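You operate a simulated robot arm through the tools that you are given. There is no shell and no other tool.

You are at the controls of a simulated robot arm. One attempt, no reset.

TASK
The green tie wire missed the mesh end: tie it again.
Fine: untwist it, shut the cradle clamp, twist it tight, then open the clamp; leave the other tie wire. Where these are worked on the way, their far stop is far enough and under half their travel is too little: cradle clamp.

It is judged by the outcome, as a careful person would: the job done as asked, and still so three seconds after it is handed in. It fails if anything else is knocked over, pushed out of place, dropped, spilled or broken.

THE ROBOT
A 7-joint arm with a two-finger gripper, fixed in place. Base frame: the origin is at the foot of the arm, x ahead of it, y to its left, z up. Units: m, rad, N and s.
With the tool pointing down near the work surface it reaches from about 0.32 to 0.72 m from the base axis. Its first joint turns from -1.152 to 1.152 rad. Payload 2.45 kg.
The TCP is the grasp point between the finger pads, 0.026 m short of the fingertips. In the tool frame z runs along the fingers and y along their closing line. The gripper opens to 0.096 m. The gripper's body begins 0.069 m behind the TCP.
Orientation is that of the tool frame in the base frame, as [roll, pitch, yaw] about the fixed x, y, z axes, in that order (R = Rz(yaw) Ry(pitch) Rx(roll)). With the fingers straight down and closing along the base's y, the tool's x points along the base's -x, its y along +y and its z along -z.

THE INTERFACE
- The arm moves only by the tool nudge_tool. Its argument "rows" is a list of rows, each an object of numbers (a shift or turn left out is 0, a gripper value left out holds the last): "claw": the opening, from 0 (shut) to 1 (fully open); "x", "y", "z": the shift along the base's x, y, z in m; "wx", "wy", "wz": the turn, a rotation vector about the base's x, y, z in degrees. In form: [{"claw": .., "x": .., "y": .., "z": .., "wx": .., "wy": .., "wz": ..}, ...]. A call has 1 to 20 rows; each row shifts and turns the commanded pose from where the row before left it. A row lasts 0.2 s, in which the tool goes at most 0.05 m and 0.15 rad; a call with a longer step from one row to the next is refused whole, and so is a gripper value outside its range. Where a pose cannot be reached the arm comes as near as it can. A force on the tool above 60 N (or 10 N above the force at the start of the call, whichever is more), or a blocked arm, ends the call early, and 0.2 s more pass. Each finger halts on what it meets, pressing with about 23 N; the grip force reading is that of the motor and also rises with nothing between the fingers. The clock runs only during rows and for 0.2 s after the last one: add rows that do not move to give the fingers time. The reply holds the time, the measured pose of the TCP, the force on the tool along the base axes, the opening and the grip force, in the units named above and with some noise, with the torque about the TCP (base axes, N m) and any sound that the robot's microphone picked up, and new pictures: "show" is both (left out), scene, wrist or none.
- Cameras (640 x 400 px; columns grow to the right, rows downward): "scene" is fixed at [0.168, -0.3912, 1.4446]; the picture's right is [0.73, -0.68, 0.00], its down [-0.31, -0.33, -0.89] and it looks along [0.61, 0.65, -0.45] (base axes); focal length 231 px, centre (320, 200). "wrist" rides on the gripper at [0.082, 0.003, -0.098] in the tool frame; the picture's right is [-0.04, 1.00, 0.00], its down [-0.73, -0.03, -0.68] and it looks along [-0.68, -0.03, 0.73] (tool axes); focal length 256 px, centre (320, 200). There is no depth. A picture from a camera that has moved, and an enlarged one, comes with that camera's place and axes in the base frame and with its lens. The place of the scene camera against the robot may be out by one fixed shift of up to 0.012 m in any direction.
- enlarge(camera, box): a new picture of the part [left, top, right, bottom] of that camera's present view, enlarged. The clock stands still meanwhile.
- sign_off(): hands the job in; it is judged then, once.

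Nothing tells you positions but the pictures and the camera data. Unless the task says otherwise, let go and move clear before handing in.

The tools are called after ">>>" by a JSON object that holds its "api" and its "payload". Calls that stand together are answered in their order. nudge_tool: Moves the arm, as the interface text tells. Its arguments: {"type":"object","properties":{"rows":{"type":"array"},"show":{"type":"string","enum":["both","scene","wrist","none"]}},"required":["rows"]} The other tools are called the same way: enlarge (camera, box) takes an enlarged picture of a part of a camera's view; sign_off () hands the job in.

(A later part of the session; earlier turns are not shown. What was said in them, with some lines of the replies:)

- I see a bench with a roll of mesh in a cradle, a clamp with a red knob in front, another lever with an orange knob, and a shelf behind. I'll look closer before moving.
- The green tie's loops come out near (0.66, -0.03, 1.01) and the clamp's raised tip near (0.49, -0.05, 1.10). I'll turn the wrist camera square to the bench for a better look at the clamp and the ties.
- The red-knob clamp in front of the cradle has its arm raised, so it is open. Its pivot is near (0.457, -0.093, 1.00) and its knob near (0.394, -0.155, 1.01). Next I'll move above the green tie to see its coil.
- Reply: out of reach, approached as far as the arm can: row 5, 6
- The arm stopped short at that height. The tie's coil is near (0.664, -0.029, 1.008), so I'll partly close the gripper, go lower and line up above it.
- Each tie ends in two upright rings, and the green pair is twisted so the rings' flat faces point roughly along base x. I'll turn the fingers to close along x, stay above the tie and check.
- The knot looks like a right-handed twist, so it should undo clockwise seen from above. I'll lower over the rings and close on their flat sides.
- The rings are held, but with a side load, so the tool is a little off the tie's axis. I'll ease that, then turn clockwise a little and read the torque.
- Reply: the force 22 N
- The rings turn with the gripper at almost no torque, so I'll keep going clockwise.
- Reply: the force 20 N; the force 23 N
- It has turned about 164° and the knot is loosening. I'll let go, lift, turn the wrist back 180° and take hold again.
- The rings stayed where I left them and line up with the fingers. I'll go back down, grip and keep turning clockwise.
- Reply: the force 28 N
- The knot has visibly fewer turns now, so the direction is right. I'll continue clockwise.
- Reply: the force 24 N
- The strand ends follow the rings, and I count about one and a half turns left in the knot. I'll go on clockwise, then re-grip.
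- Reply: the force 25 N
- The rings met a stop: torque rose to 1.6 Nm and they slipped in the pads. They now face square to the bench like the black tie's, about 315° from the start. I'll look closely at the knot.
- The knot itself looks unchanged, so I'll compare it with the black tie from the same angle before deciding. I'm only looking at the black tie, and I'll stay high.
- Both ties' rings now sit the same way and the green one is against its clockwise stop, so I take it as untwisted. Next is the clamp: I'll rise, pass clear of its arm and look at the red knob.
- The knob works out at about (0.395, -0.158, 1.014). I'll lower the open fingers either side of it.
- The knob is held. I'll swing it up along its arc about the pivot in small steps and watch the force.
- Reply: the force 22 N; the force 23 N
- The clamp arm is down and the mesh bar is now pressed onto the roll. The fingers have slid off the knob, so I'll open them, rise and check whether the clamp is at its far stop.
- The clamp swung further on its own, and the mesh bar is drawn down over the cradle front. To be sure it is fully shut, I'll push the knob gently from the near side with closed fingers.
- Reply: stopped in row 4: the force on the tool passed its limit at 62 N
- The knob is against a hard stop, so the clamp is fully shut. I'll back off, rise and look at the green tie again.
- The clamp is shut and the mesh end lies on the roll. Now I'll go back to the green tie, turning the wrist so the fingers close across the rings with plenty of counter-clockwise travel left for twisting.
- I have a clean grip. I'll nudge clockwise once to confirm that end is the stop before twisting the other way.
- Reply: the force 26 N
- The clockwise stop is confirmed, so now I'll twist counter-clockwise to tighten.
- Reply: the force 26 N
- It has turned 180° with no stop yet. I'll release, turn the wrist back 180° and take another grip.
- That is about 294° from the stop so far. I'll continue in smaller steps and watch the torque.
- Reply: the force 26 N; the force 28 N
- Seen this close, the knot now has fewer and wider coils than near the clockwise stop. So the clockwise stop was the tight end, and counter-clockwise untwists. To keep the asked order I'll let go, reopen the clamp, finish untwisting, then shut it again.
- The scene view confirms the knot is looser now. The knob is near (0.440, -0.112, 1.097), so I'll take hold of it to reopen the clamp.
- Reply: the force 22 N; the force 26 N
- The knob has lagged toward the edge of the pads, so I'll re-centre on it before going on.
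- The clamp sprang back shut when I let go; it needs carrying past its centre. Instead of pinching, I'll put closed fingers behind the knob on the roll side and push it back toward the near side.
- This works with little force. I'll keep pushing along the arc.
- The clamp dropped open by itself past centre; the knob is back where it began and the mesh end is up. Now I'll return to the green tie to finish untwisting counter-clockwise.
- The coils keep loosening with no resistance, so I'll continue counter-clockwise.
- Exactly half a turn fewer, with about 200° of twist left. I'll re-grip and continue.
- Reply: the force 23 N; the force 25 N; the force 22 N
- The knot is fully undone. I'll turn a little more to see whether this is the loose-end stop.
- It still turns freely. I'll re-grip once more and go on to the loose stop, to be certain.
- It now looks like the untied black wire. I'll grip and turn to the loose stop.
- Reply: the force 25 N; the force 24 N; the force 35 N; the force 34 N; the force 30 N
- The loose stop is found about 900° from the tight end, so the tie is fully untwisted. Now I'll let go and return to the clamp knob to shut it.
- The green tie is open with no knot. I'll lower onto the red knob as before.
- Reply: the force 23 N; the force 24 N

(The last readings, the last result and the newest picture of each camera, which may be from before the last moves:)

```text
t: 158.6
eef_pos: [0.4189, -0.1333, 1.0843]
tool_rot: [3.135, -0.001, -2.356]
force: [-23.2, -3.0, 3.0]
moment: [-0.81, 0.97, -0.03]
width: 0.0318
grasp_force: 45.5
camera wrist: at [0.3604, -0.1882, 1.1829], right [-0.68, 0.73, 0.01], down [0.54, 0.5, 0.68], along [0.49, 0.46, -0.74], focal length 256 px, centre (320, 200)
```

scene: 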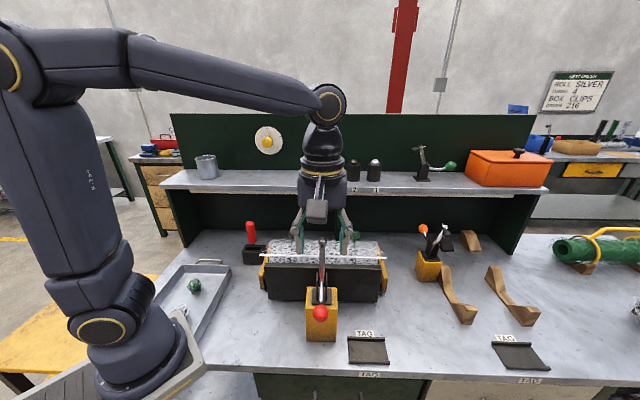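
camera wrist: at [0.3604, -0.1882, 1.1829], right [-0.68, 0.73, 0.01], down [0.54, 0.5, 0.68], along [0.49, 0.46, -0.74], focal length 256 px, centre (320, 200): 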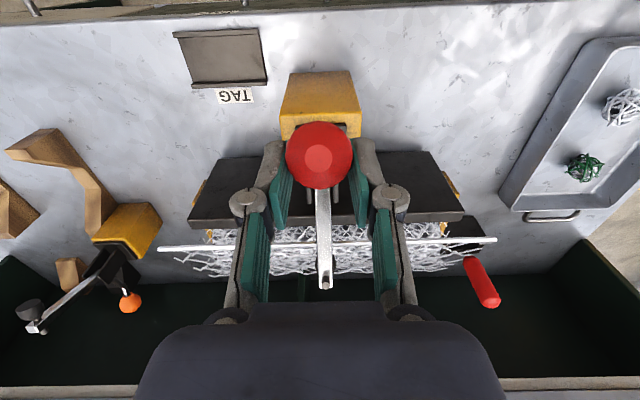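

>>> {"api": "nudge_tool", "payload": {"rows": [{"x": 0.0047, "y": 0.0045, "z": 0.004}, {"x": 0.005, "y": 0.0048, "z": 0.0033}, {"x": 0.005, "y": 0.0048, "z": 0.0027}, {}], "show": "none"}}

>>> {"api": "nudge_tool", "payload": {"rows": [{"claw": 0.65}, {}, {}, {"z": 0.04}, {"z": 0.04}, {"z": 0.03}, {}]}}

>>> {"api": "enlarge", "payload": {"camera": "scene", "box": [250, 210, 400, 310]}}

```text
t: 159.6
eef_pos: [0.4361, -0.1151, 1.0958]
tool_rot: [3.139, 0.005, -2.354]
force: [0.9, 17.7, 0.4]
moment: [0.37, -0.29, -0.17]
width: 0.0286
grasp_force: 39.8
```

```text
t: 161.2
eef_pos: [0.435, -0.1161, 1.2061]
tool_rot: [3.138, 0.001, -2.357]
force: [-0.3, -0.3, -0.3]
moment: [0.03, 0.01, 0.02]
width: 0.0624
grasp_force: 0.0
camera wrist: at [0.3752, -0.1718, 1.3053], right [-0.68, 0.73, 0.0], down [0.54, 0.5, 0.68], along [0.5, 0.46, -0.73], focal length 256 px, centre (320, 200)
```

scene: 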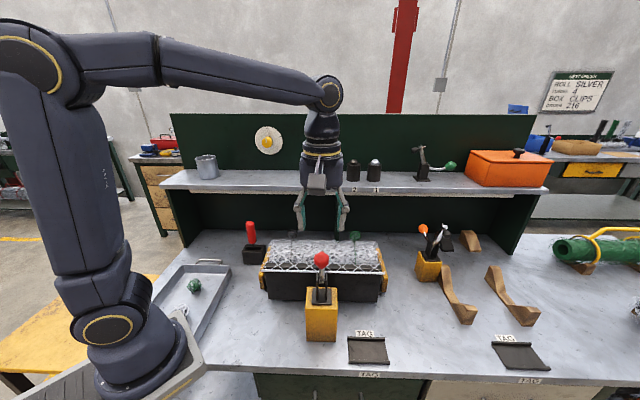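
wrist: 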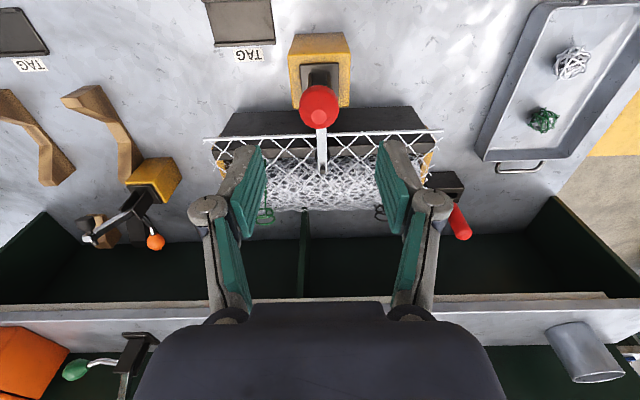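

```text
4.00 times, centred on (325, 260) of scene
camera zoom: at [0.168, -0.3912, 1.4446], right [0.73, -0.68, 0.0], down [-0.31, -0.33, -0.89], along [0.61, 0.65, -0.45], focal length 923 px, centre (300, -40)
```

zoom: 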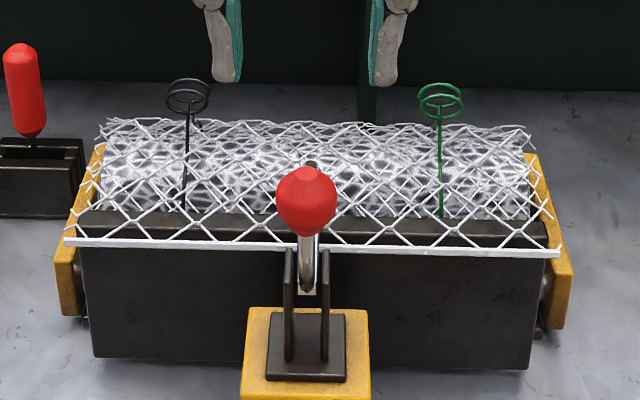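

The clamp is shut just as before, at its stop. Now I'll go to the green tie and twist it clockwise to the tight end.

>>> {"api": "nudge_tool", "payload": {"rows": [{"x": 0.036, "y": 0.012, "wz": 8}, {"x": 0.036, "y": 0.012, "wz": 8}, {"x": 0.036, "y": 0.012, "wz": 8}, {"x": 0.036, "y": 0.013, "wz": 8}, {"z": -0.04, "wz": 8}, {"z": -0.045, "wz": 8}, {"x": 0.028, "y": 0.013, "wz": 8}, {"x": 0.028, "y": 0.013, "wz": 8}, {"x": 0.029, "y": 0.012, "wz": 8}, {"wz": 8}, {"wz": 8}, {"wz": 4}, {}]}}

>>> {"api": "enlarge", "payload": {"camera": "wrist", "box": [220, 40, 420, 200]}}

>>> {"api": "enlarge", "payload": {"camera": "scene", "box": [335, 225, 375, 255]}}

```text
t: 164.0
eef_pos: [0.662, -0.0307, 1.1196]
tool_rot: [3.137, -0.002, -0.748]
force: [-0.4, -0.3, 0.5]
moment: [0.01, -0.01, 0.02]
width: 0.0623
grasp_force: 0.1
camera wrist: at [0.7213, -0.0889, 1.2192], right [-0.71, -0.7, 0.0], down [-0.52, 0.52, 0.68], along [-0.48, 0.48, -0.73], focal length 256 px, centre (320, 200)
```

scene: 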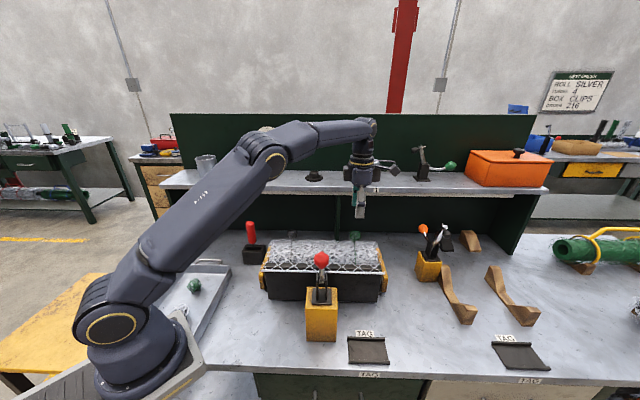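
wrist: 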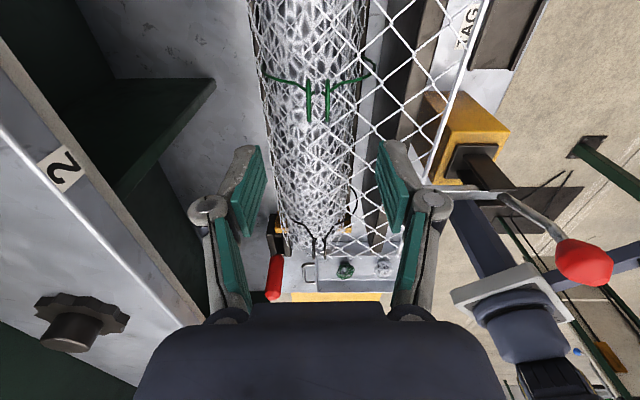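

```text
2.50 times, centred on (320, 120) of wrist
camera zoom: at [0.7213, -0.0889, 1.2192], right [-0.71, -0.7, 0.0], down [-0.52, 0.52, 0.68], along [-0.48, 0.48, -0.73], focal length 640 px, centre (320, 400)
```

zoom: 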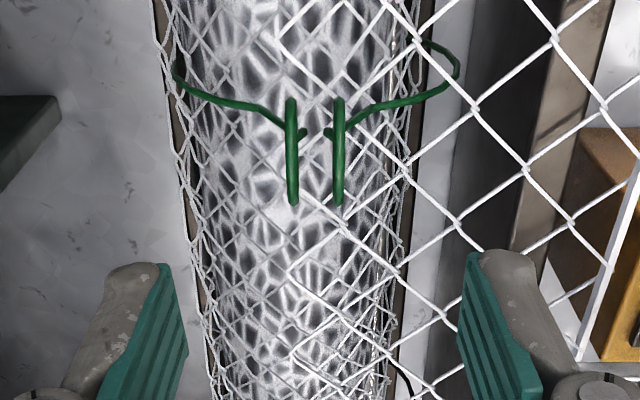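

```text
13.33 times, centred on (355, 240) of scene
camera zoom: at [0.168, -0.3912, 1.4446], right [0.73, -0.68, 0.0], down [-0.31, -0.33, -0.89], along [0.61, 0.65, -0.45], focal length 3077 px, centre (-147, -333)
```

zoom: 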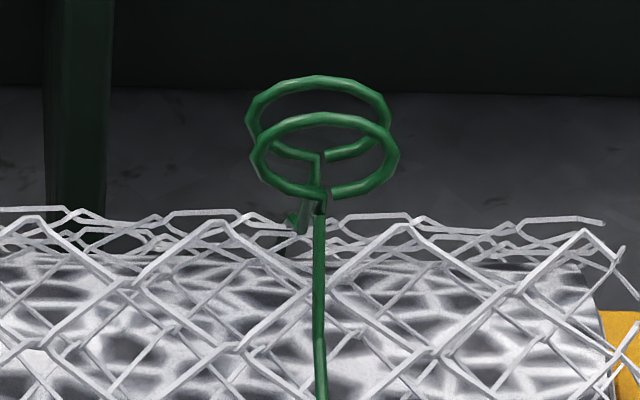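

The mesh end is now under the open green wire. I'll descend, grip and turn clockwise.

>>> {"api": "nudge_tool", "payload": {"rows": [{"x": 0.0013, "y": 0.0015, "z": -0.035}, {"z": -0.035}, {"z": -0.035}, {"claw": 0.3}, {"claw": 0.0}, {}, {}, {}], "show": "none"}}

>>> {"api": "nudge_tool", "payload": {"rows": [{"wz": -6}, {"wz": -6}, {"wz": -6}, {"wz": -6}, {"wz": -6}, {"wz": -6}, {"wz": -6}, {"wz": -6}, {"wz": -6}, {"wz": -6}, {"wz": -6}, {"wz": -6}, {"wz": -6}, {"wz": -6}, {"wz": -6}, {}], "show": "none"}}

>>> {"api": "nudge_tool", "payload": {"rows": [{"wz": -6}, {"wz": -6}, {"wz": -6}, {"wz": -6}, {"wz": -6}, {"wz": -6}, {"wz": -6}, {"wz": -6}, {"wz": -6}, {"wz": -6}, {"wz": -6}, {"wz": -6}, {"wz": -6}, {"wz": -6}, {"wz": -6}, {}], "show": "wrist"}}

>>> {"api": "enlarge", "payload": {"camera": "wrist", "box": [290, 122, 350, 172]}}

```text
t: 165.8
eef_pos: [0.6643, -0.0304, 1.0156]
tool_rot: [3.139, 0.0, -0.752]
force: [3.0, 1.8, -4.9]
moment: [-0.2, -0.27, -0.89]
width: 0.0207
grasp_force: 44.9
```

```text
t: 169.2
eef_pos: [0.6647, -0.0299, 1.0146]
tool_rot: [3.139, -0.003, -2.323]
force: [-16.3, -11.2, 19.0]
moment: [-0.24, 0.38, 0.01]
width: 0.0202
grasp_force: 44.8
```

```text
t: 172.6
eef_pos: [0.6641, -0.0298, 1.0132]
tool_rot: [3.141, 0.0, 2.388]
force: [0.3, -19.0, -0.2]
moment: [0.31, 0.58, 0.0]
width: 0.02
grasp_force: 45.3
camera wrist: at [0.6071, 0.0276, 1.1126], right [0.71, 0.7, 0.0], down [0.51, -0.52, 0.68], along [0.48, -0.48, -0.73], focal length 256 px, centre (320, 200)
```

wrist: 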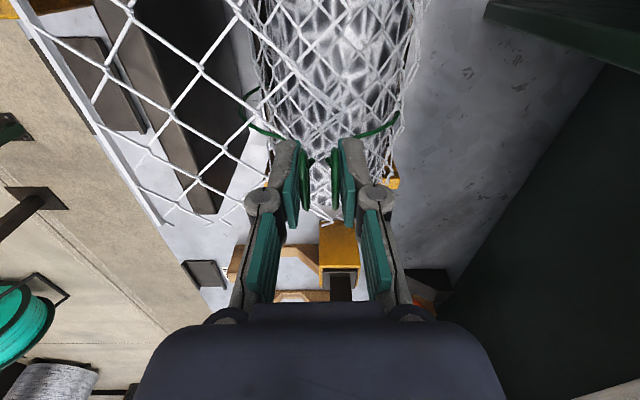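

```text
8.00 times, centred on (320, 147) of wrist
camera zoom: at [0.6071, 0.0276, 1.1126], right [0.71, 0.7, 0.0], down [0.51, -0.52, 0.68], along [0.48, -0.48, -0.73], focal length 2048 px, centre (320, 624)
```

zoom: 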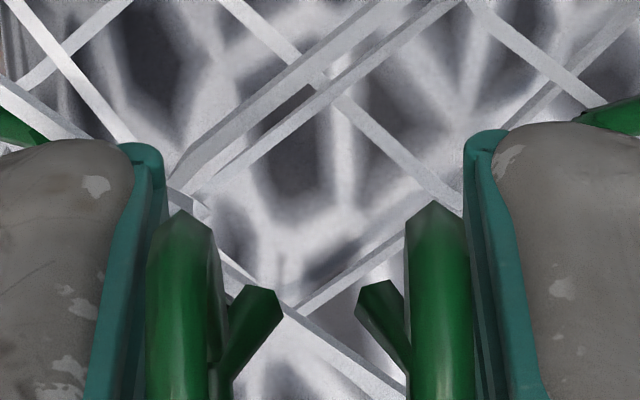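

That is the first 180°, and the rings are turning. I'll re-grip and keep twisting.

>>> {"api": "nudge_tool", "payload": {"rows": [{"claw": 0.65}, {}, {}, {"z": 0.03}, {"z": 0.025}, {"wz": 8}, {"wz": 8}, {"wz": 8}, {"wz": 8}, {"wz": 8}, {"wz": 8}, {"wz": 8}, {"wz": 8}, {"wz": 8}, {"wz": 8}, {"wz": 8}, {"wz": 8}], "show": "none"}}

>>> {"api": "nudge_tool", "payload": {"rows": [{"wz": 8}, {"wz": 8}, {"wz": 8}, {"wz": 8}, {"wz": 8}, {"wz": 8}, {"wz": 8}, {"wz": 8}, {"wz": 8}, {"wz": 8}, {"wz": 4}, {}]}}

>>> {"api": "enlarge", "payload": {"camera": "wrist", "box": [230, 60, 410, 200]}}

```text
t: 176.2
eef_pos: [0.6657, -0.0279, 1.0693]
tool_rot: [3.14, -0.002, -2.213]
force: [0.1, 0.1, 0.9]
moment: [0.0, -0.01, -0.01]
width: 0.0622
grasp_force: 0.1
```

```text
t: 178.8
eef_pos: [0.6654, -0.0293, 1.0673]
tool_rot: [3.138, -0.001, -0.749]
force: [0.1, 0.0, 0.0]
moment: [-0.04, -0.01, 0.0]
width: 0.0623
grasp_force: 0.0
camera wrist: at [0.7231, -0.0865, 1.1678], right [-0.71, -0.7, 0.0], down [-0.52, 0.52, 0.68], along [-0.48, 0.48, -0.73], focal length 256 px, centre (320, 200)
```

scene: 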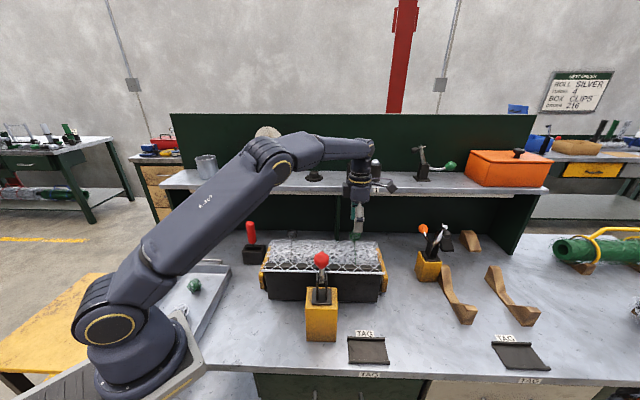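
wrist: 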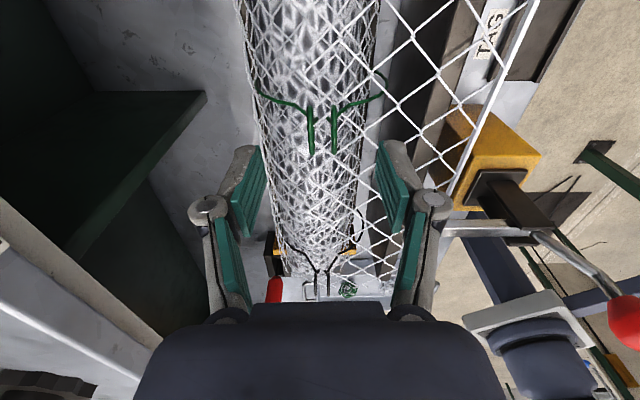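

```text
2.86 times, centred on (320, 130) of wrist
camera zoom: at [0.7231, -0.0865, 1.1678], right [-0.71, -0.7, 0.0], down [-0.52, 0.52, 0.68], along [-0.48, 0.48, -0.73], focal length 731 px, centre (320, 400)
```

zoom: 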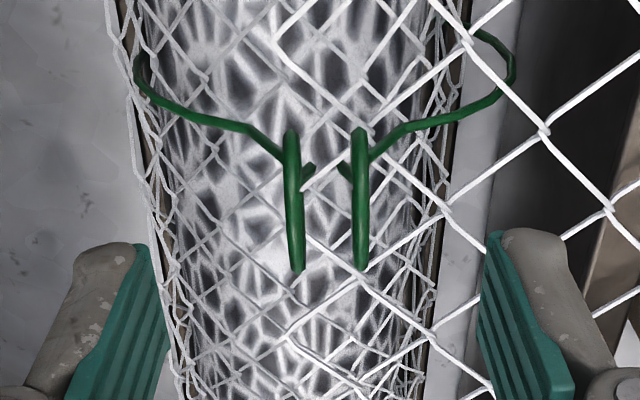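

>>> {"api": "nudge_tool", "payload": {"rows": [{"z": -0.033, "x": -0.001, "y": -0.001}, {"z": -0.02}, {"claw": 0.3}, {"claw": 0.0}, {}, {}, {}], "show": "none"}}

>>> {"api": "nudge_tool", "payload": {"rows": [{"wz": -6}, {"wz": -6}, {"wz": -6}, {"wz": -6}, {"wz": -6}, {"wz": -6}, {"wz": -6}, {"wz": -6}, {"wz": -6}, {"wz": -6}, {"wz": -6}, {"wz": -6}, {"wz": -6}, {"wz": -6}, {"wz": -6}, {}], "show": "none"}}

>>> {"api": "nudge_tool", "payload": {"rows": [{"wz": -6}, {"wz": -6}, {"wz": -6}, {"wz": -6}, {"wz": -6}, {"wz": -6}, {"wz": -6}, {"wz": -6}, {"wz": -6}, {"wz": -6}, {"wz": -6}, {"wz": -6}, {"wz": -6}, {"wz": -6}, {"wz": -6}, {}], "show": "wrist"}}

>>> {"api": "enlarge", "payload": {"camera": "wrist", "box": [290, 122, 350, 172]}}

```text
t: 180.4
eef_pos: [0.663, -0.0289, 1.016]
tool_rot: [3.137, -0.002, -0.75]
force: [-9.0, -5.0, -1.8]
moment: [-0.08, 0.17, -0.02]
width: 0.0204
grasp_force: 45.1
```

```text
t: 183.8
eef_pos: [0.6634, -0.0286, 1.0158]
tool_rot: [3.138, 0.001, -2.322]
force: [-3.0, 8.5, -0.5]
moment: [-0.13, 0.29, -0.02]
width: 0.0202
grasp_force: 45.2
```

```text
t: 187.2
eef_pos: [0.6633, -0.0303, 1.0164]
tool_rot: [3.138, 0.0, 2.39]
force: [4.6, 2.0, -12.0]
moment: [-0.34, -0.51, 0.02]
width: 0.0204
grasp_force: 44.9
camera wrist: at [0.6067, 0.0276, 1.1149], right [0.71, 0.7, 0.0], down [0.51, -0.52, 0.68], along [0.48, -0.48, -0.73], focal length 256 px, centre (320, 200)
```

wrist: 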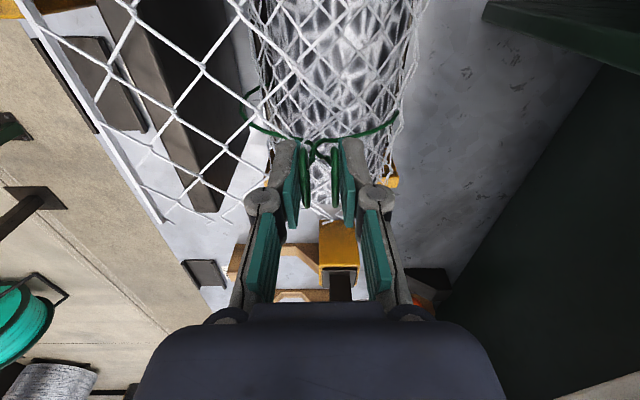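

```text
8.00 times, centred on (320, 147) of wrist
camera zoom: at [0.6067, 0.0276, 1.1149], right [0.71, 0.7, 0.0], down [0.51, -0.52, 0.68], along [0.48, -0.48, -0.73], focal length 2048 px, centre (320, 624)
```

zoom: 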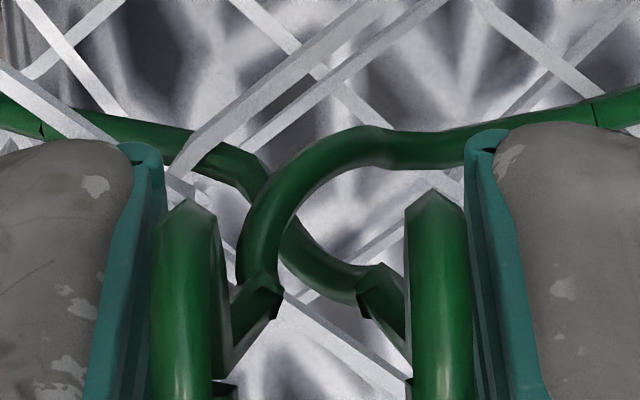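

The knot is forming again, about 360° in. On to the third half turn.

>>> {"api": "nudge_tool", "payload": {"rows": [{"claw": 0.65}, {}, {}, {"z": 0.03}, {"z": 0.025}, {"wz": 8}, {"wz": 8}, {"wz": 8}, {"wz": 8}, {"wz": 8}, {"wz": 8}, {"wz": 8}, {"wz": 8}, {"wz": 8}, {"wz": 8}, {"wz": 8}, {"wz": 8}], "show": "none"}}

>>> {"api": "nudge_tool", "payload": {"rows": [{"wz": 8}, {"wz": 8}, {"wz": 8}, {"wz": 8}, {"wz": 8}, {"wz": 8}, {"wz": 8}, {"wz": 8}, {"wz": 8}, {"wz": 8}, {"wz": 4}, {}], "show": "wrist"}}

>>> {"api": "enlarge", "payload": {"camera": "wrist", "box": [230, 60, 410, 200]}}

```text
t: 190.8
eef_pos: [0.6632, -0.0315, 1.069]
tool_rot: [3.138, 0.001, -2.212]
force: [0.0, -0.1, 0.2]
moment: [-0.04, 0.01, 0.0]
width: 0.0622
grasp_force: 0.0
```

```text
t: 193.4
eef_pos: [0.6635, -0.0301, 1.0715]
tool_rot: [3.138, 0.0, -0.75]
force: [-0.2, 0.0, 0.2]
moment: [-0.03, 0.02, 0.01]
width: 0.0622
grasp_force: 0.0
camera wrist: at [0.7219, -0.0882, 1.1699], right [-0.71, -0.7, 0.0], down [-0.52, 0.52, 0.68], along [-0.48, 0.48, -0.73], focal length 256 px, centre (320, 200)
```

wrist: 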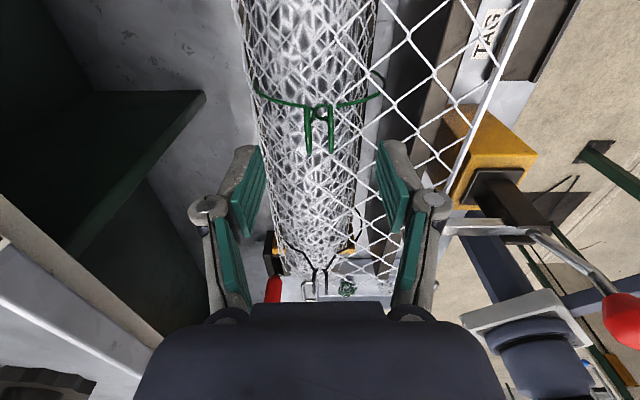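

```text
2.86 times, centred on (320, 130) of wrist
camera zoom: at [0.7219, -0.0882, 1.1699], right [-0.71, -0.7, 0.0], down [-0.52, 0.52, 0.68], along [-0.48, 0.48, -0.73], focal length 731 px, centre (320, 400)
```

zoom: 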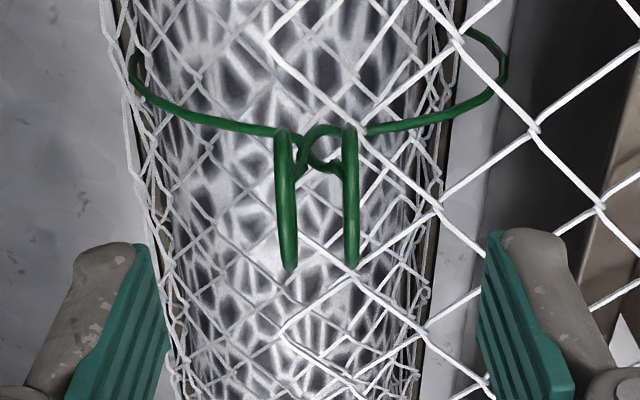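

>>> {"api": "nudge_tool", "payload": {"rows": [{"z": -0.035}, {"z": -0.021}, {"claw": 0.3}, {"claw": 0.0}, {}, {}, {}], "show": "none"}}

>>> {"api": "nudge_tool", "payload": {"rows": [{"wz": -6}, {"wz": -6}, {"wz": -6}, {"wz": -6}, {"wz": -6}, {"wz": -6}, {"wz": -6}, {"wz": -6}, {"wz": -6}, {"wz": -6}, {"wz": -6}, {"wz": -6}, {"wz": -6}, {"wz": -6}, {"wz": -6}, {}], "show": "none"}}

>>> {"api": "nudge_tool", "payload": {"rows": [{"wz": -6}, {"wz": -6}, {"wz": -6}, {"wz": -6}, {"wz": -6}, {"wz": -6}, {"wz": -6}, {"wz": -6}, {"wz": -6}, {"wz": -6}, {"wz": -6}, {"wz": -6}, {"wz": -6}, {"wz": -6}, {"wz": -6}, {}], "show": "none"}}

>>> {"api": "nudge_tool", "payload": {"rows": [{"claw": 0.65}, {}, {}, {"z": 0.03}, {"z": 0.025}, {"wz": 8}, {"wz": 8}, {"wz": 8}, {"wz": 8}, {"wz": 8}, {"wz": 8}, {"wz": 8}, {"wz": 8}, {"wz": 8}, {"wz": 8}, {"wz": 8}, {"wz": 8}], "show": "none"}}

>>> {"api": "nudge_tool", "payload": {"rows": [{"wz": 8}, {"wz": 8}, {"wz": 8}, {"wz": 8}, {"wz": 8}, {"wz": 8}, {"wz": 8}, {"wz": 8}, {"wz": 8}, {"wz": 8}, {"wz": 4}, {}], "show": "wrist"}}

>>> {"api": "enlarge", "payload": {"camera": "wrist", "box": [230, 60, 410, 200]}}

```text
t: 195.0
eef_pos: [0.6636, -0.0298, 1.0151]
tool_rot: [3.137, -0.001, -0.75]
force: [1.6, 1.6, -3.6]
moment: [-0.15, -0.22, 0.0]
width: 0.0203
grasp_force: 45.2
```

```text
t: 198.4
eef_pos: [0.6633, -0.0303, 1.014]
tool_rot: [3.137, -0.001, -2.323]
force: [-11.2, 0.5, -5.4]
moment: [0.53, -0.34, -0.01]
width: 0.0201
grasp_force: 45.1
```

```text
t: 201.8
eef_pos: [0.6627, -0.0308, 1.0154]
tool_rot: [3.138, -0.002, 2.39]
force: [-10.6, 1.5, -1.9]
moment: [0.36, 0.5, -0.03]
width: 0.0199
grasp_force: 44.8
```

```text
t: 205.4
eef_pos: [0.6631, -0.0298, 1.0704]
tool_rot: [3.14, 0.001, -2.213]
force: [-0.1, 0.3, 0.3]
moment: [-0.03, -0.01, -0.01]
width: 0.0624
grasp_force: 0.1
```

```text
t: 208.0
eef_pos: [0.6641, -0.0299, 1.0698]
tool_rot: [3.139, 0.0, -0.748]
force: [0.4, 0.1, -0.9]
moment: [0.01, -0.01, -0.01]
width: 0.0626
grasp_force: 0.1
camera wrist: at [0.7221, -0.0876, 1.1688], right [-0.71, -0.7, 0.0], down [-0.52, 0.52, 0.68], along [-0.48, 0.48, -0.73], focal length 256 px, centre (320, 200)
```

wrist: 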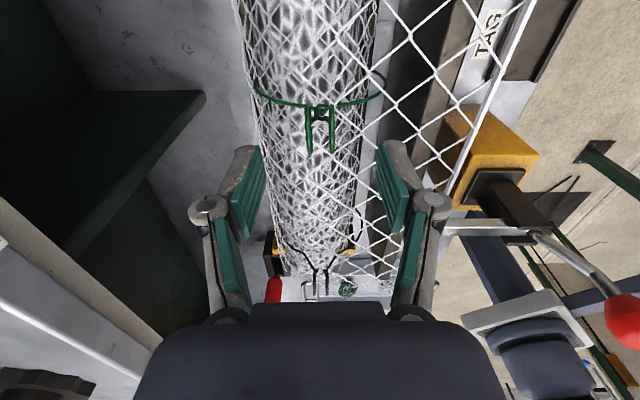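

```text
2.86 times, centred on (320, 130) of wrist
camera zoom: at [0.7221, -0.0876, 1.1688], right [-0.71, -0.7, 0.0], down [-0.52, 0.52, 0.68], along [-0.48, 0.48, -0.73], focal length 731 px, centre (320, 400)
```

zoom: 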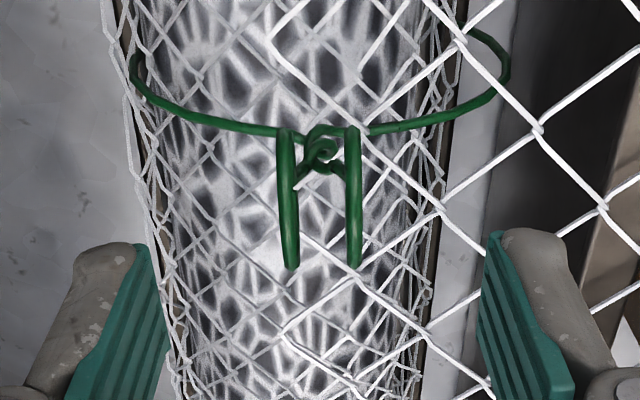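

That makes about 540°, and the coil is tightening. I'll do the fourth half turn the same way.

>>> {"api": "nudge_tool", "payload": {"rows": [{"z": -0.035}, {"z": -0.02}, {"claw": 0.3}, {"claw": 0.0}, {}, {}, {}], "show": "none"}}

>>> {"api": "nudge_tool", "payload": {"rows": [{"wz": -6}, {"wz": -6}, {"wz": -6}, {"wz": -6}, {"wz": -6}, {"wz": -6}, {"wz": -6}, {"wz": -6}, {"wz": -6}, {"wz": -6}, {"wz": -6}, {"wz": -6}, {"wz": -6}, {"wz": -6}, {"wz": -6}, {}], "show": "none"}}

>>> {"api": "nudge_tool", "payload": {"rows": [{"wz": -6}, {"wz": -6}, {"wz": -6}, {"wz": -6}, {"wz": -6}, {"wz": -6}, {"wz": -6}, {"wz": -6}, {"wz": -6}, {"wz": -6}, {"wz": -6}, {"wz": -6}, {"wz": -6}, {"wz": -6}, {"wz": -6}, {}], "show": "none"}}

>>> {"api": "nudge_tool", "payload": {"rows": [{"claw": 0.65}, {}, {}, {"z": 0.03}, {"z": 0.025}, {"wz": 8}, {"wz": 8}, {"wz": 8}, {"wz": 8}, {"wz": 8}, {"wz": 8}, {"wz": 8}, {"wz": 8}, {"wz": 8}, {"wz": 8}, {"wz": 8}, {"wz": 8}], "show": "none"}}

>>> {"api": "nudge_tool", "payload": {"rows": [{"wz": 8}, {"wz": 8}, {"wz": 8}, {"wz": 8}, {"wz": 8}, {"wz": 8}, {"wz": 8}, {"wz": 8}, {"wz": 8}, {"wz": 8}, {"wz": 4}, {}], "show": "wrist"}}

>>> {"api": "enlarge", "payload": {"camera": "wrist", "box": [230, 60, 410, 200]}}

```text
t: 209.6
eef_pos: [0.6645, -0.0303, 1.0154]
tool_rot: [3.137, 0.0, -0.752]
force: [-5.2, -3.6, -0.7]
moment: [-0.14, 0.0, 0.02]
width: 0.0201
grasp_force: 44.8
```

```text
t: 213.0
eef_pos: [0.6631, -0.0297, 1.015]
tool_rot: [3.137, 0.0, -2.324]
force: [-19.2, -5.2, -7.2]
moment: [0.21, 0.06, -0.01]
width: 0.0201
grasp_force: 45.2
```

```text
t: 216.4
eef_pos: [0.6625, -0.0288, 1.0151]
tool_rot: [3.139, -0.002, 2.39]
force: [-16.7, 1.9, -7.6]
moment: [-0.19, 0.03, 0.02]
width: 0.0201
grasp_force: 45.3
```

```text
t: 220.0
eef_pos: [0.6641, -0.0297, 1.0697]
tool_rot: [3.138, 0.001, -2.212]
force: [0.5, -0.4, 0.0]
moment: [0.02, 0.01, 0.01]
width: 0.062
grasp_force: 0.1
```

```text
t: 222.6
eef_pos: [0.6633, -0.0303, 1.0706]
tool_rot: [3.138, 0.001, -0.75]
force: [0.6, 0.6, -0.2]
moment: [0.01, -0.03, -0.01]
width: 0.0623
grasp_force: 0.1
camera wrist: at [0.7217, -0.0882, 1.1692], right [-0.71, -0.7, 0.0], down [-0.52, 0.52, 0.68], along [-0.48, 0.48, -0.73], focal length 256 px, centre (320, 200)
```

wrist: 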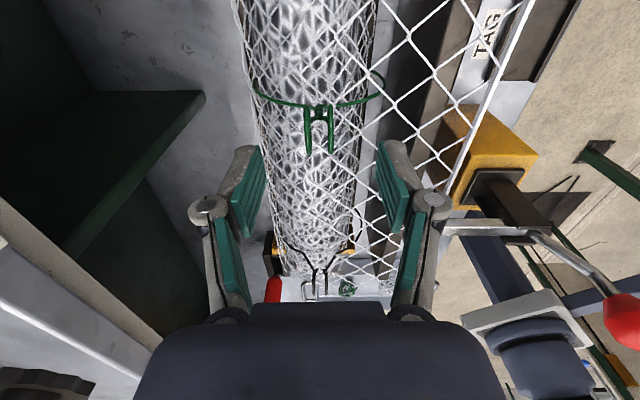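

```text
2.86 times, centred on (320, 130) of wrist
camera zoom: at [0.7217, -0.0882, 1.1692], right [-0.71, -0.7, 0.0], down [-0.52, 0.52, 0.68], along [-0.48, 0.48, -0.73], focal length 731 px, centre (320, 400)
```

zoom: 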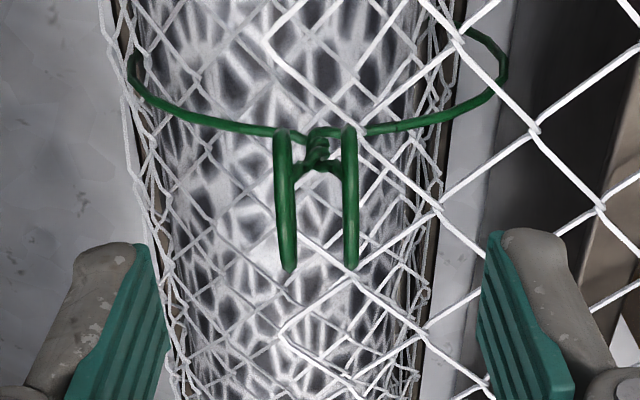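

That is about 720°. This is the last half turn, so I'll slow near the tight stop.

>>> {"api": "nudge_tool", "payload": {"rows": [{"z": -0.035}, {"z": -0.02}, {"claw": 0.3}, {"claw": 0.0}, {}, {}, {}], "show": "none"}}

>>> {"api": "nudge_tool", "payload": {"rows": [{"wz": -6}, {"wz": -6}, {"wz": -6}, {"wz": -6}, {"wz": -6}, {"wz": -6}, {"wz": -6}, {"wz": -6}, {"wz": -6}, {"wz": -6}, {"wz": -6}, {"wz": -6}, {"wz": -6}, {"wz": -6}, {"wz": -6}, {}], "show": "none"}}

>>> {"api": "nudge_tool", "payload": {"rows": [{"wz": -6}, {"wz": -6}, {"wz": -6}, {"wz": -6}, {"wz": -6}, {"wz": -6}, {"wz": -6}, {"wz": -6}, {"wz": -6}, {"wz": -6}, {"wz": -6}, {"wz": -6}, {"wz": -6}, {}], "show": "none"}}

>>> {"api": "nudge_tool", "payload": {"rows": [{"wz": -4}, {"wz": -4}, {"wz": -4}, {"wz": -3}, {}], "show": "wrist"}}

```text
t: 224.2
eef_pos: [0.6636, -0.0286, 1.0149]
tool_rot: [3.139, 0.0, -0.747]
force: [6.6, 3.8, -4.9]
moment: [-0.26, -0.5, -0.01]
width: 0.0202
grasp_force: 44.6
```

```text
t: 227.6
eef_pos: [0.6654, -0.0297, 1.015]
tool_rot: [3.136, 0.0, -2.32]
force: [-5.6, 8.0, -19.0]
moment: [-0.14, 0.25, 0.0]
width: 0.0203
grasp_force: 44.9
```

```text
t: 230.6
eef_pos: [0.6632, -0.0288, 1.0156]
tool_rot: [3.139, -0.002, 2.598]
force: [-7.6, 2.1, -16.7]
moment: [0.51, 0.83, 0.01]
width: 0.0203
grasp_force: 44.6
```

```text
t: 231.8
eef_pos: [0.6621, -0.0298, 1.0154]
tool_rot: [3.139, 0.0, 2.34]
force: [-12.1, 3.3, -10.6]
moment: [0.13, 0.34, 1.16]
width: 0.0199
grasp_force: 45.0
camera wrist: at [0.6097, 0.0305, 1.1139], right [0.75, 0.67, 0.0], down [0.49, -0.55, 0.68], along [0.45, -0.51, -0.73], focal length 256 px, centre (320, 200)
```

wrist: 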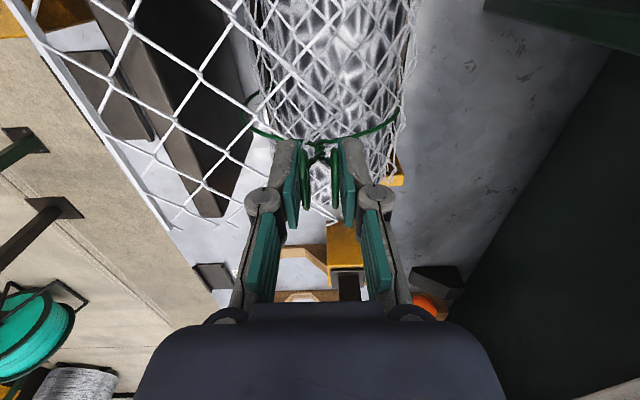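

The tight stop is reached (torque 1.2 Nm). I'll release, lift clear and go to the roll side of the clamp knob to open the clamp.

>>> {"api": "nudge_tool", "payload": {"rows": [{"wz": 2}, {"claw": 0.65}, {}, {}, {"z": 0.03}, {"z": 0.035}, {"z": 0.035}, {"x": -0.03, "y": -0.01, "z": 0.02, "wz": 8}, {"x": -0.03, "y": -0.01, "z": 0.02, "wz": 8}, {"x": -0.035, "y": -0.01, "z": 0.01, "wz": 8}, {"x": -0.035, "y": -0.01, "wz": 8}, {"x": -0.035, "y": -0.01, "wz": 8}, {"x": -0.027, "y": -0.002, "wz": 8}, {"wz": 8, "claw": 0.0}, {"wz": 8}, {"wz": 8}, {"wz": 8}, {"wz": 7}, {}]}}

>>> {"api": "enlarge", "payload": {"camera": "scene", "box": [335, 225, 375, 255]}}

>>> {"api": "enlarge", "payload": {"camera": "wrist", "box": [180, 0, 460, 200]}}

```text
t: 235.8
eef_pos: [0.4721, -0.0825, 1.1645]
tool_rot: [3.14, -0.001, -2.389]
force: [0.2, -0.4, 1.1]
moment: [0.0, 0.03, 0.0]
width: 0.0001
grasp_force: 22.6
camera wrist: at [0.4111, -0.1356, 1.2642], right [-0.65, 0.76, 0.0], down [0.56, 0.48, 0.68], along [0.51, 0.45, -0.73], focal length 256 px, centre (320, 200)
```

scene: 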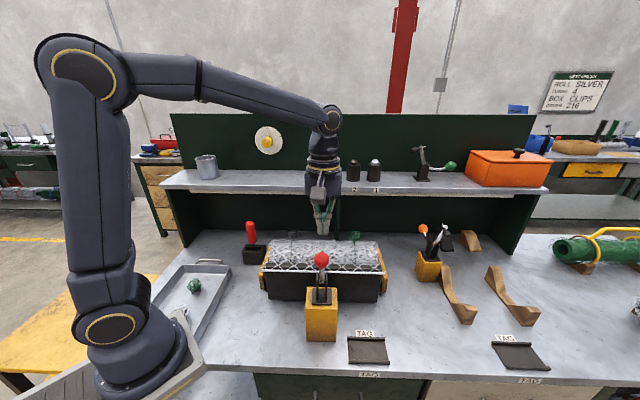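
wrist: 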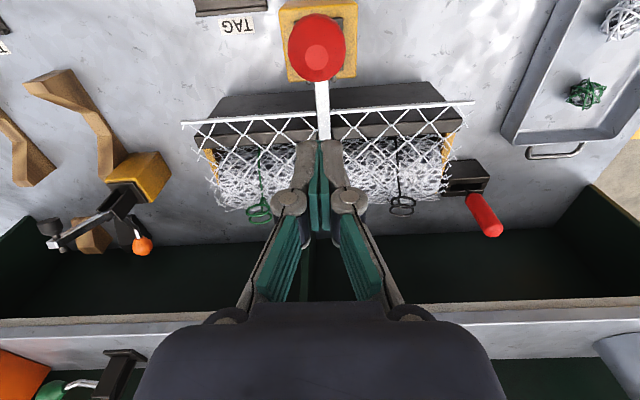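

```text
13.33 times, centred on (355, 240) of scene
camera zoom: at [0.168, -0.3912, 1.4446], right [0.73, -0.68, 0.0], down [-0.31, -0.33, -0.89], along [0.61, 0.65, -0.45], focal length 3077 px, centre (-147, -333)
```

zoom: 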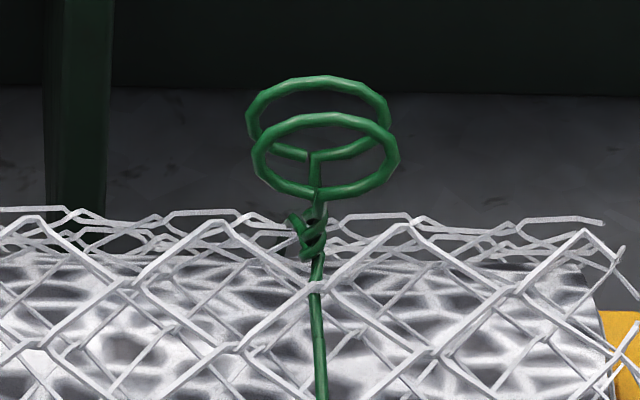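

```text
2.00 times, centred on (320, 100) of wrist
camera zoom: at [0.4111, -0.1356, 1.2642], right [-0.65, 0.76, 0.0], down [0.56, 0.48, 0.68], along [0.51, 0.45, -0.73], focal length 512 px, centre (320, 400)
```

zoom: 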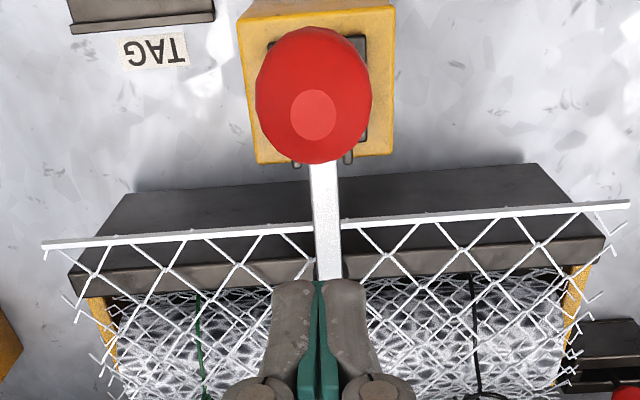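

The tie is tight and holding. I'll lower behind the knob and push it open along the same arc as before.

>>> {"api": "nudge_tool", "payload": {"rows": [{"wz": 1.9, "y": 0.001, "x": 0.0}, {"z": -0.03}, {"z": -0.027}, {"x": -0.0085, "y": -0.0085}, {"x": -0.0043, "y": -0.0043}, {"x": -0.0053, "y": -0.0053, "z": -0.0027}, {"x": -0.0053, "y": -0.0053, "z": -0.0028}, {}], "show": "wrist"}}

>>> {"api": "nudge_tool", "payload": {"rows": [{"x": -0.0049, "y": -0.0049, "z": -0.0038}, {"x": -0.0049, "y": -0.0049, "z": -0.0042}, {"x": -0.0043, "y": -0.0043, "z": -0.005}, {"x": -0.0043, "y": -0.0043, "z": -0.0052}, {}], "show": "wrist"}}

>>> {"api": "nudge_tool", "payload": {"rows": [{"x": -0.0036, "y": -0.0036, "z": -0.006}, {"x": -0.0034, "y": -0.0034, "z": -0.0063}, {"x": -0.0028, "y": -0.0028, "z": -0.0068}, {"x": -0.0026, "y": -0.0026, "z": -0.007}, {"x": -0.0019, "y": -0.0019, "z": -0.0074}, {}]}}

```text
t: 237.6
eef_pos: [0.4485, -0.1032, 1.1034]
tool_rot: [3.139, 0.0, -2.358]
force: [7.0, 7.4, 0.8]
moment: [-0.05, -0.15, 0.0]
width: 0.006
grasp_force: 28.8
camera wrist: at [0.3887, -0.1597, 1.2016], right [-0.68, 0.74, 0.0], down [0.54, 0.5, 0.68], along [0.5, 0.46, -0.73], focal length 256 px, centre (320, 200)
```

wrist: 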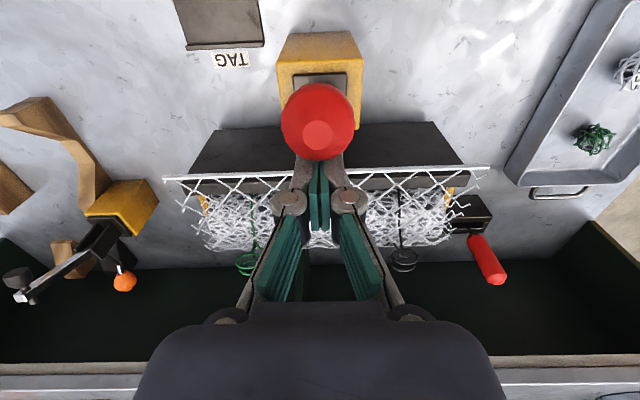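

```text
t: 238.8
eef_pos: [0.4307, -0.1221, 1.0849]
tool_rot: [3.139, 0.0, -2.357]
force: [3.7, 3.0, -1.6]
moment: [0.07, -0.11, 0.0]
width: 0.0
grasp_force: 28.7
camera wrist: at [0.3711, -0.1779, 1.1832], right [-0.68, 0.74, 0.0], down [0.54, 0.5, 0.68], along [0.5, 0.46, -0.73], focal length 256 px, centre (320, 200)
```

wrist: 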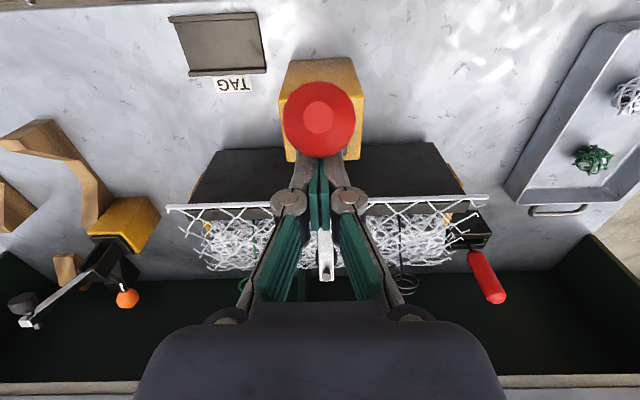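

```text
t: 240.2
eef_pos: [0.4156, -0.1359, 1.0505]
tool_rot: [3.138, 0.0, -2.357]
force: [0.0, 0.5, -1.2]
moment: [0.05, -0.01, 0.0]
width: 0.0
grasp_force: 28.7
camera wrist: at [0.3565, -0.1928, 1.1486], right [-0.68, 0.74, 0.0], down [0.54, 0.5, 0.68], along [0.5, 0.46, -0.73], focal length 256 px, centre (320, 200)
```

scene: 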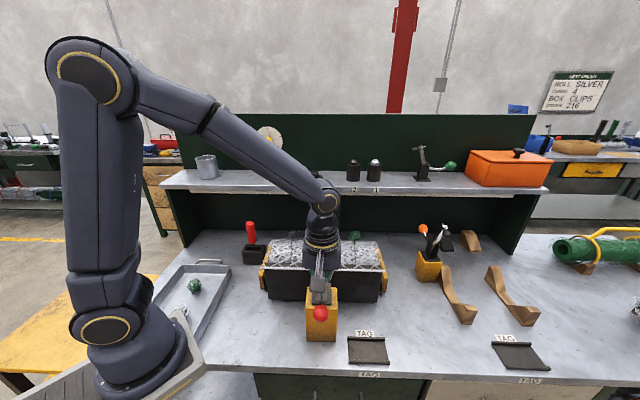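
wrist: 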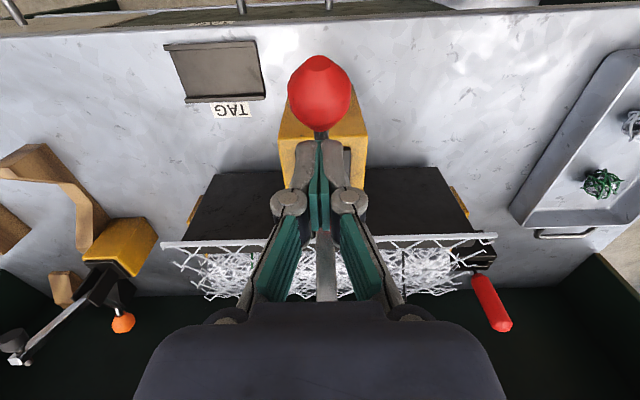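

The clamp swung open and this time the mesh end stays down, held by the tie. I'll rise straight up and check everything.

>>> {"api": "nudge_tool", "payload": {"rows": [{"z": 0.045}, {"z": 0.045}, {"z": 0.045}, {"z": 0.045}, {"x": -0.02, "y": -0.02, "z": 0.03}, {"claw": 0.6}, {}, {}]}}

>>> {"api": "enlarge", "payload": {"camera": "scene", "box": [250, 210, 400, 340]}}

>>> {"api": "enlarge", "payload": {"camera": "wrist", "box": [180, 0, 460, 200]}}

>>> {"api": "enlarge", "payload": {"camera": "scene", "box": [335, 225, 375, 255]}}

```text
t: 242.0
eef_pos: [0.3977, -0.1588, 1.2615]
tool_rot: [3.14, 0.001, -2.356]
force: [0.4, -0.3, 0.3]
moment: [-0.01, -0.01, 0.0]
width: 0.058
grasp_force: 0.0
camera wrist: at [0.3384, -0.2134, 1.3612], right [-0.68, 0.74, 0.0], down [0.54, 0.5, 0.68], along [0.5, 0.46, -0.73], focal length 256 px, centre (320, 200)
```

scene: 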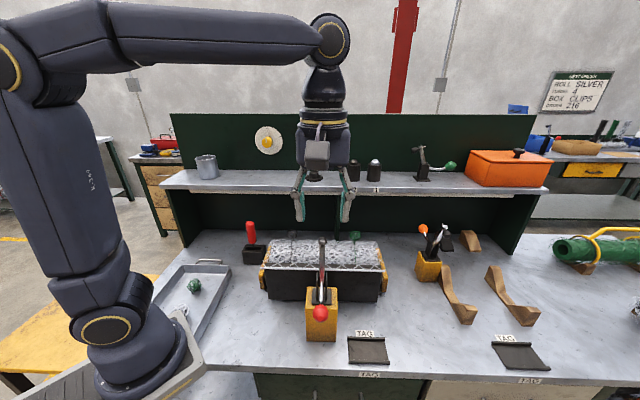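
wrist: 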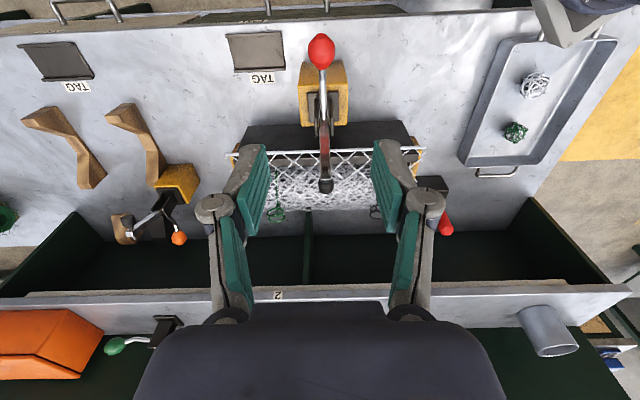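

```text
3.08 times, centred on (325, 275) of scene
camera zoom: at [0.168, -0.3912, 1.4446], right [0.73, -0.68, 0.0], down [-0.31, -0.33, -0.89], along [0.61, 0.65, -0.45], focal length 710 px, centre (305, -31)
```

zoom: 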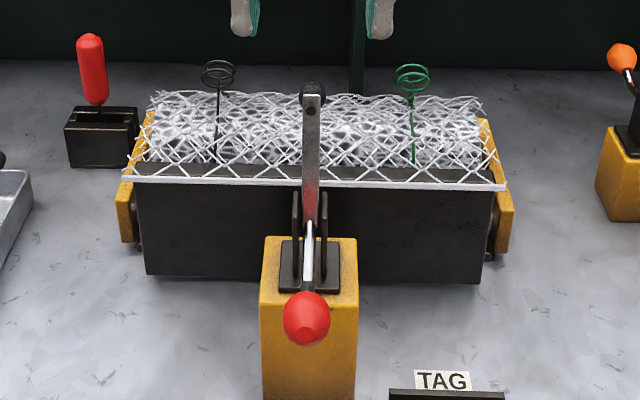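

```text
2.00 times, centred on (320, 100) of wrist
camera zoom: at [0.3384, -0.2134, 1.3612], right [-0.68, 0.74, 0.0], down [0.54, 0.5, 0.68], along [0.5, 0.46, -0.73], focal length 512 px, centre (320, 400)
```

zoom: 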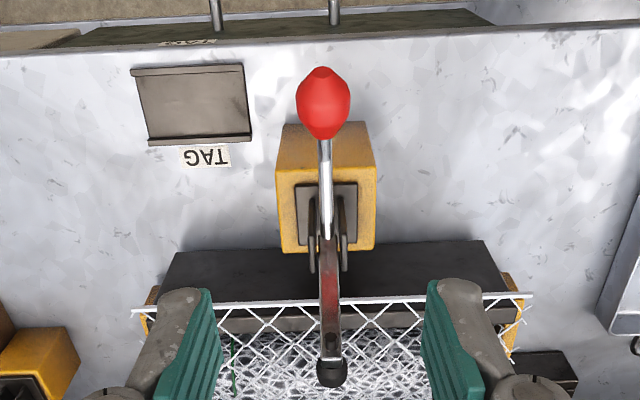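

```text
13.33 times, centred on (355, 240) of scene
camera zoom: at [0.168, -0.3912, 1.4446], right [0.73, -0.68, 0.0], down [-0.31, -0.33, -0.89], along [0.61, 0.65, -0.45], focal length 3077 px, centre (-147, -333)
```

zoom: 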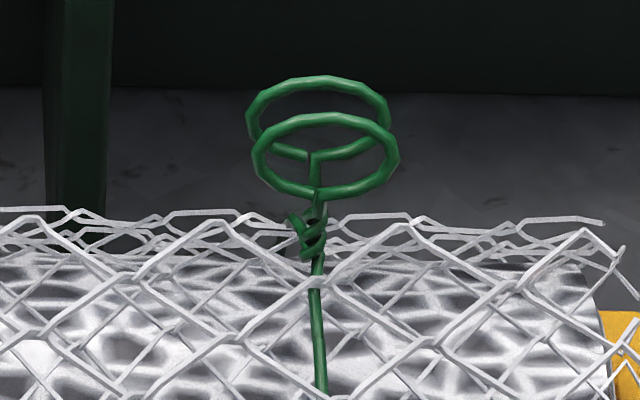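

The clamp is fully open, the green tie is tight with its knot, and the mesh end is held down. The black tie and everything else look untouched. I'll wait a moment to make sure it holds.

>>> {"api": "nudge_tool", "payload": {"rows": [{}, {}, {}, {}, {}, {}, {}, {}, {}, {}, {}, {}, {}, {}, {}], "show": "scene"}}

>>> {"api": "enlarge", "payload": {"camera": "scene", "box": [250, 210, 400, 340]}}

```text
t: 245.2
eef_pos: [0.3991, -0.1582, 1.2625]
tool_rot: [3.138, 0.0, -2.36]
force: [0.0, -0.3, 0.0]
moment: [-0.02, -0.02, -0.01]
width: 0.0574
grasp_force: 0.0
```

scene: 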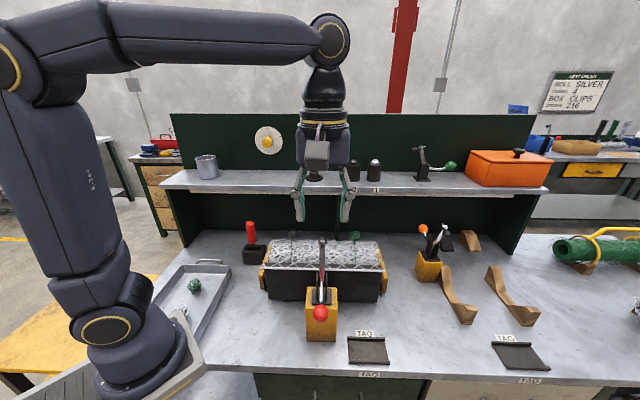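

```text
3.08 times, centred on (325, 275) of scene
camera zoom: at [0.168, -0.3912, 1.4446], right [0.73, -0.68, 0.0], down [-0.31, -0.33, -0.89], along [0.61, 0.65, -0.45], focal length 710 px, centre (305, -31)
```

zoom: 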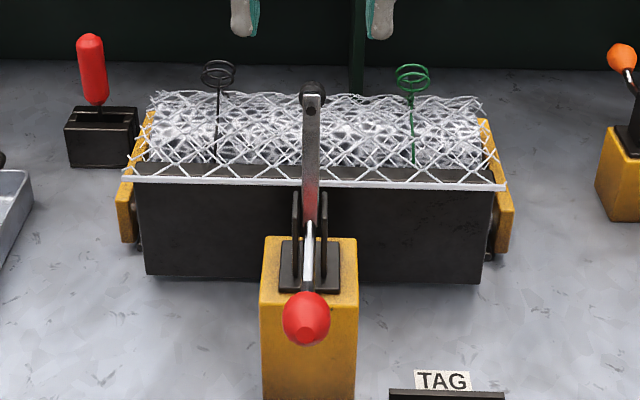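

Nothing has moved after three seconds: the mesh end is held by the tight green tie, the clamp is open, and the gripper is clear. I'm handing the job in.

>>> {"api": "sign_off", "payload": {}}

```text
The job is handed in.
```

The green tie is retied and now holds the mesh end down on the roll. The clamp is open again, and the black tie was left alone. Three seconds after I let go, nothing had moved, and I handed the job in with the gripper clear.

It took one false start. I first turned the green tie the wrong way, tightening it to its stop, and shut the clamp before I noticed. I then reopened the clamp and did the steps in the order you asked:

1. **Untwist:** I turned the tie counter-clockwise to its loose stop, and the knot came fully undone.
2. **Shut the clamp:** I swung it over until it snapped shut. It came to rest where it had earlier met its hard stop, with the mesh end under the open wire.
3. **Twist tight:** I turned the tie clockwise about two and a half turns to its tight stop.
4. **Open the clamp:** I pushed it back until it dropped fully open, where it started. The mesh end stayed down.

The clamp was therefore shut and opened twice in all. I saw nothing else knocked or moved.
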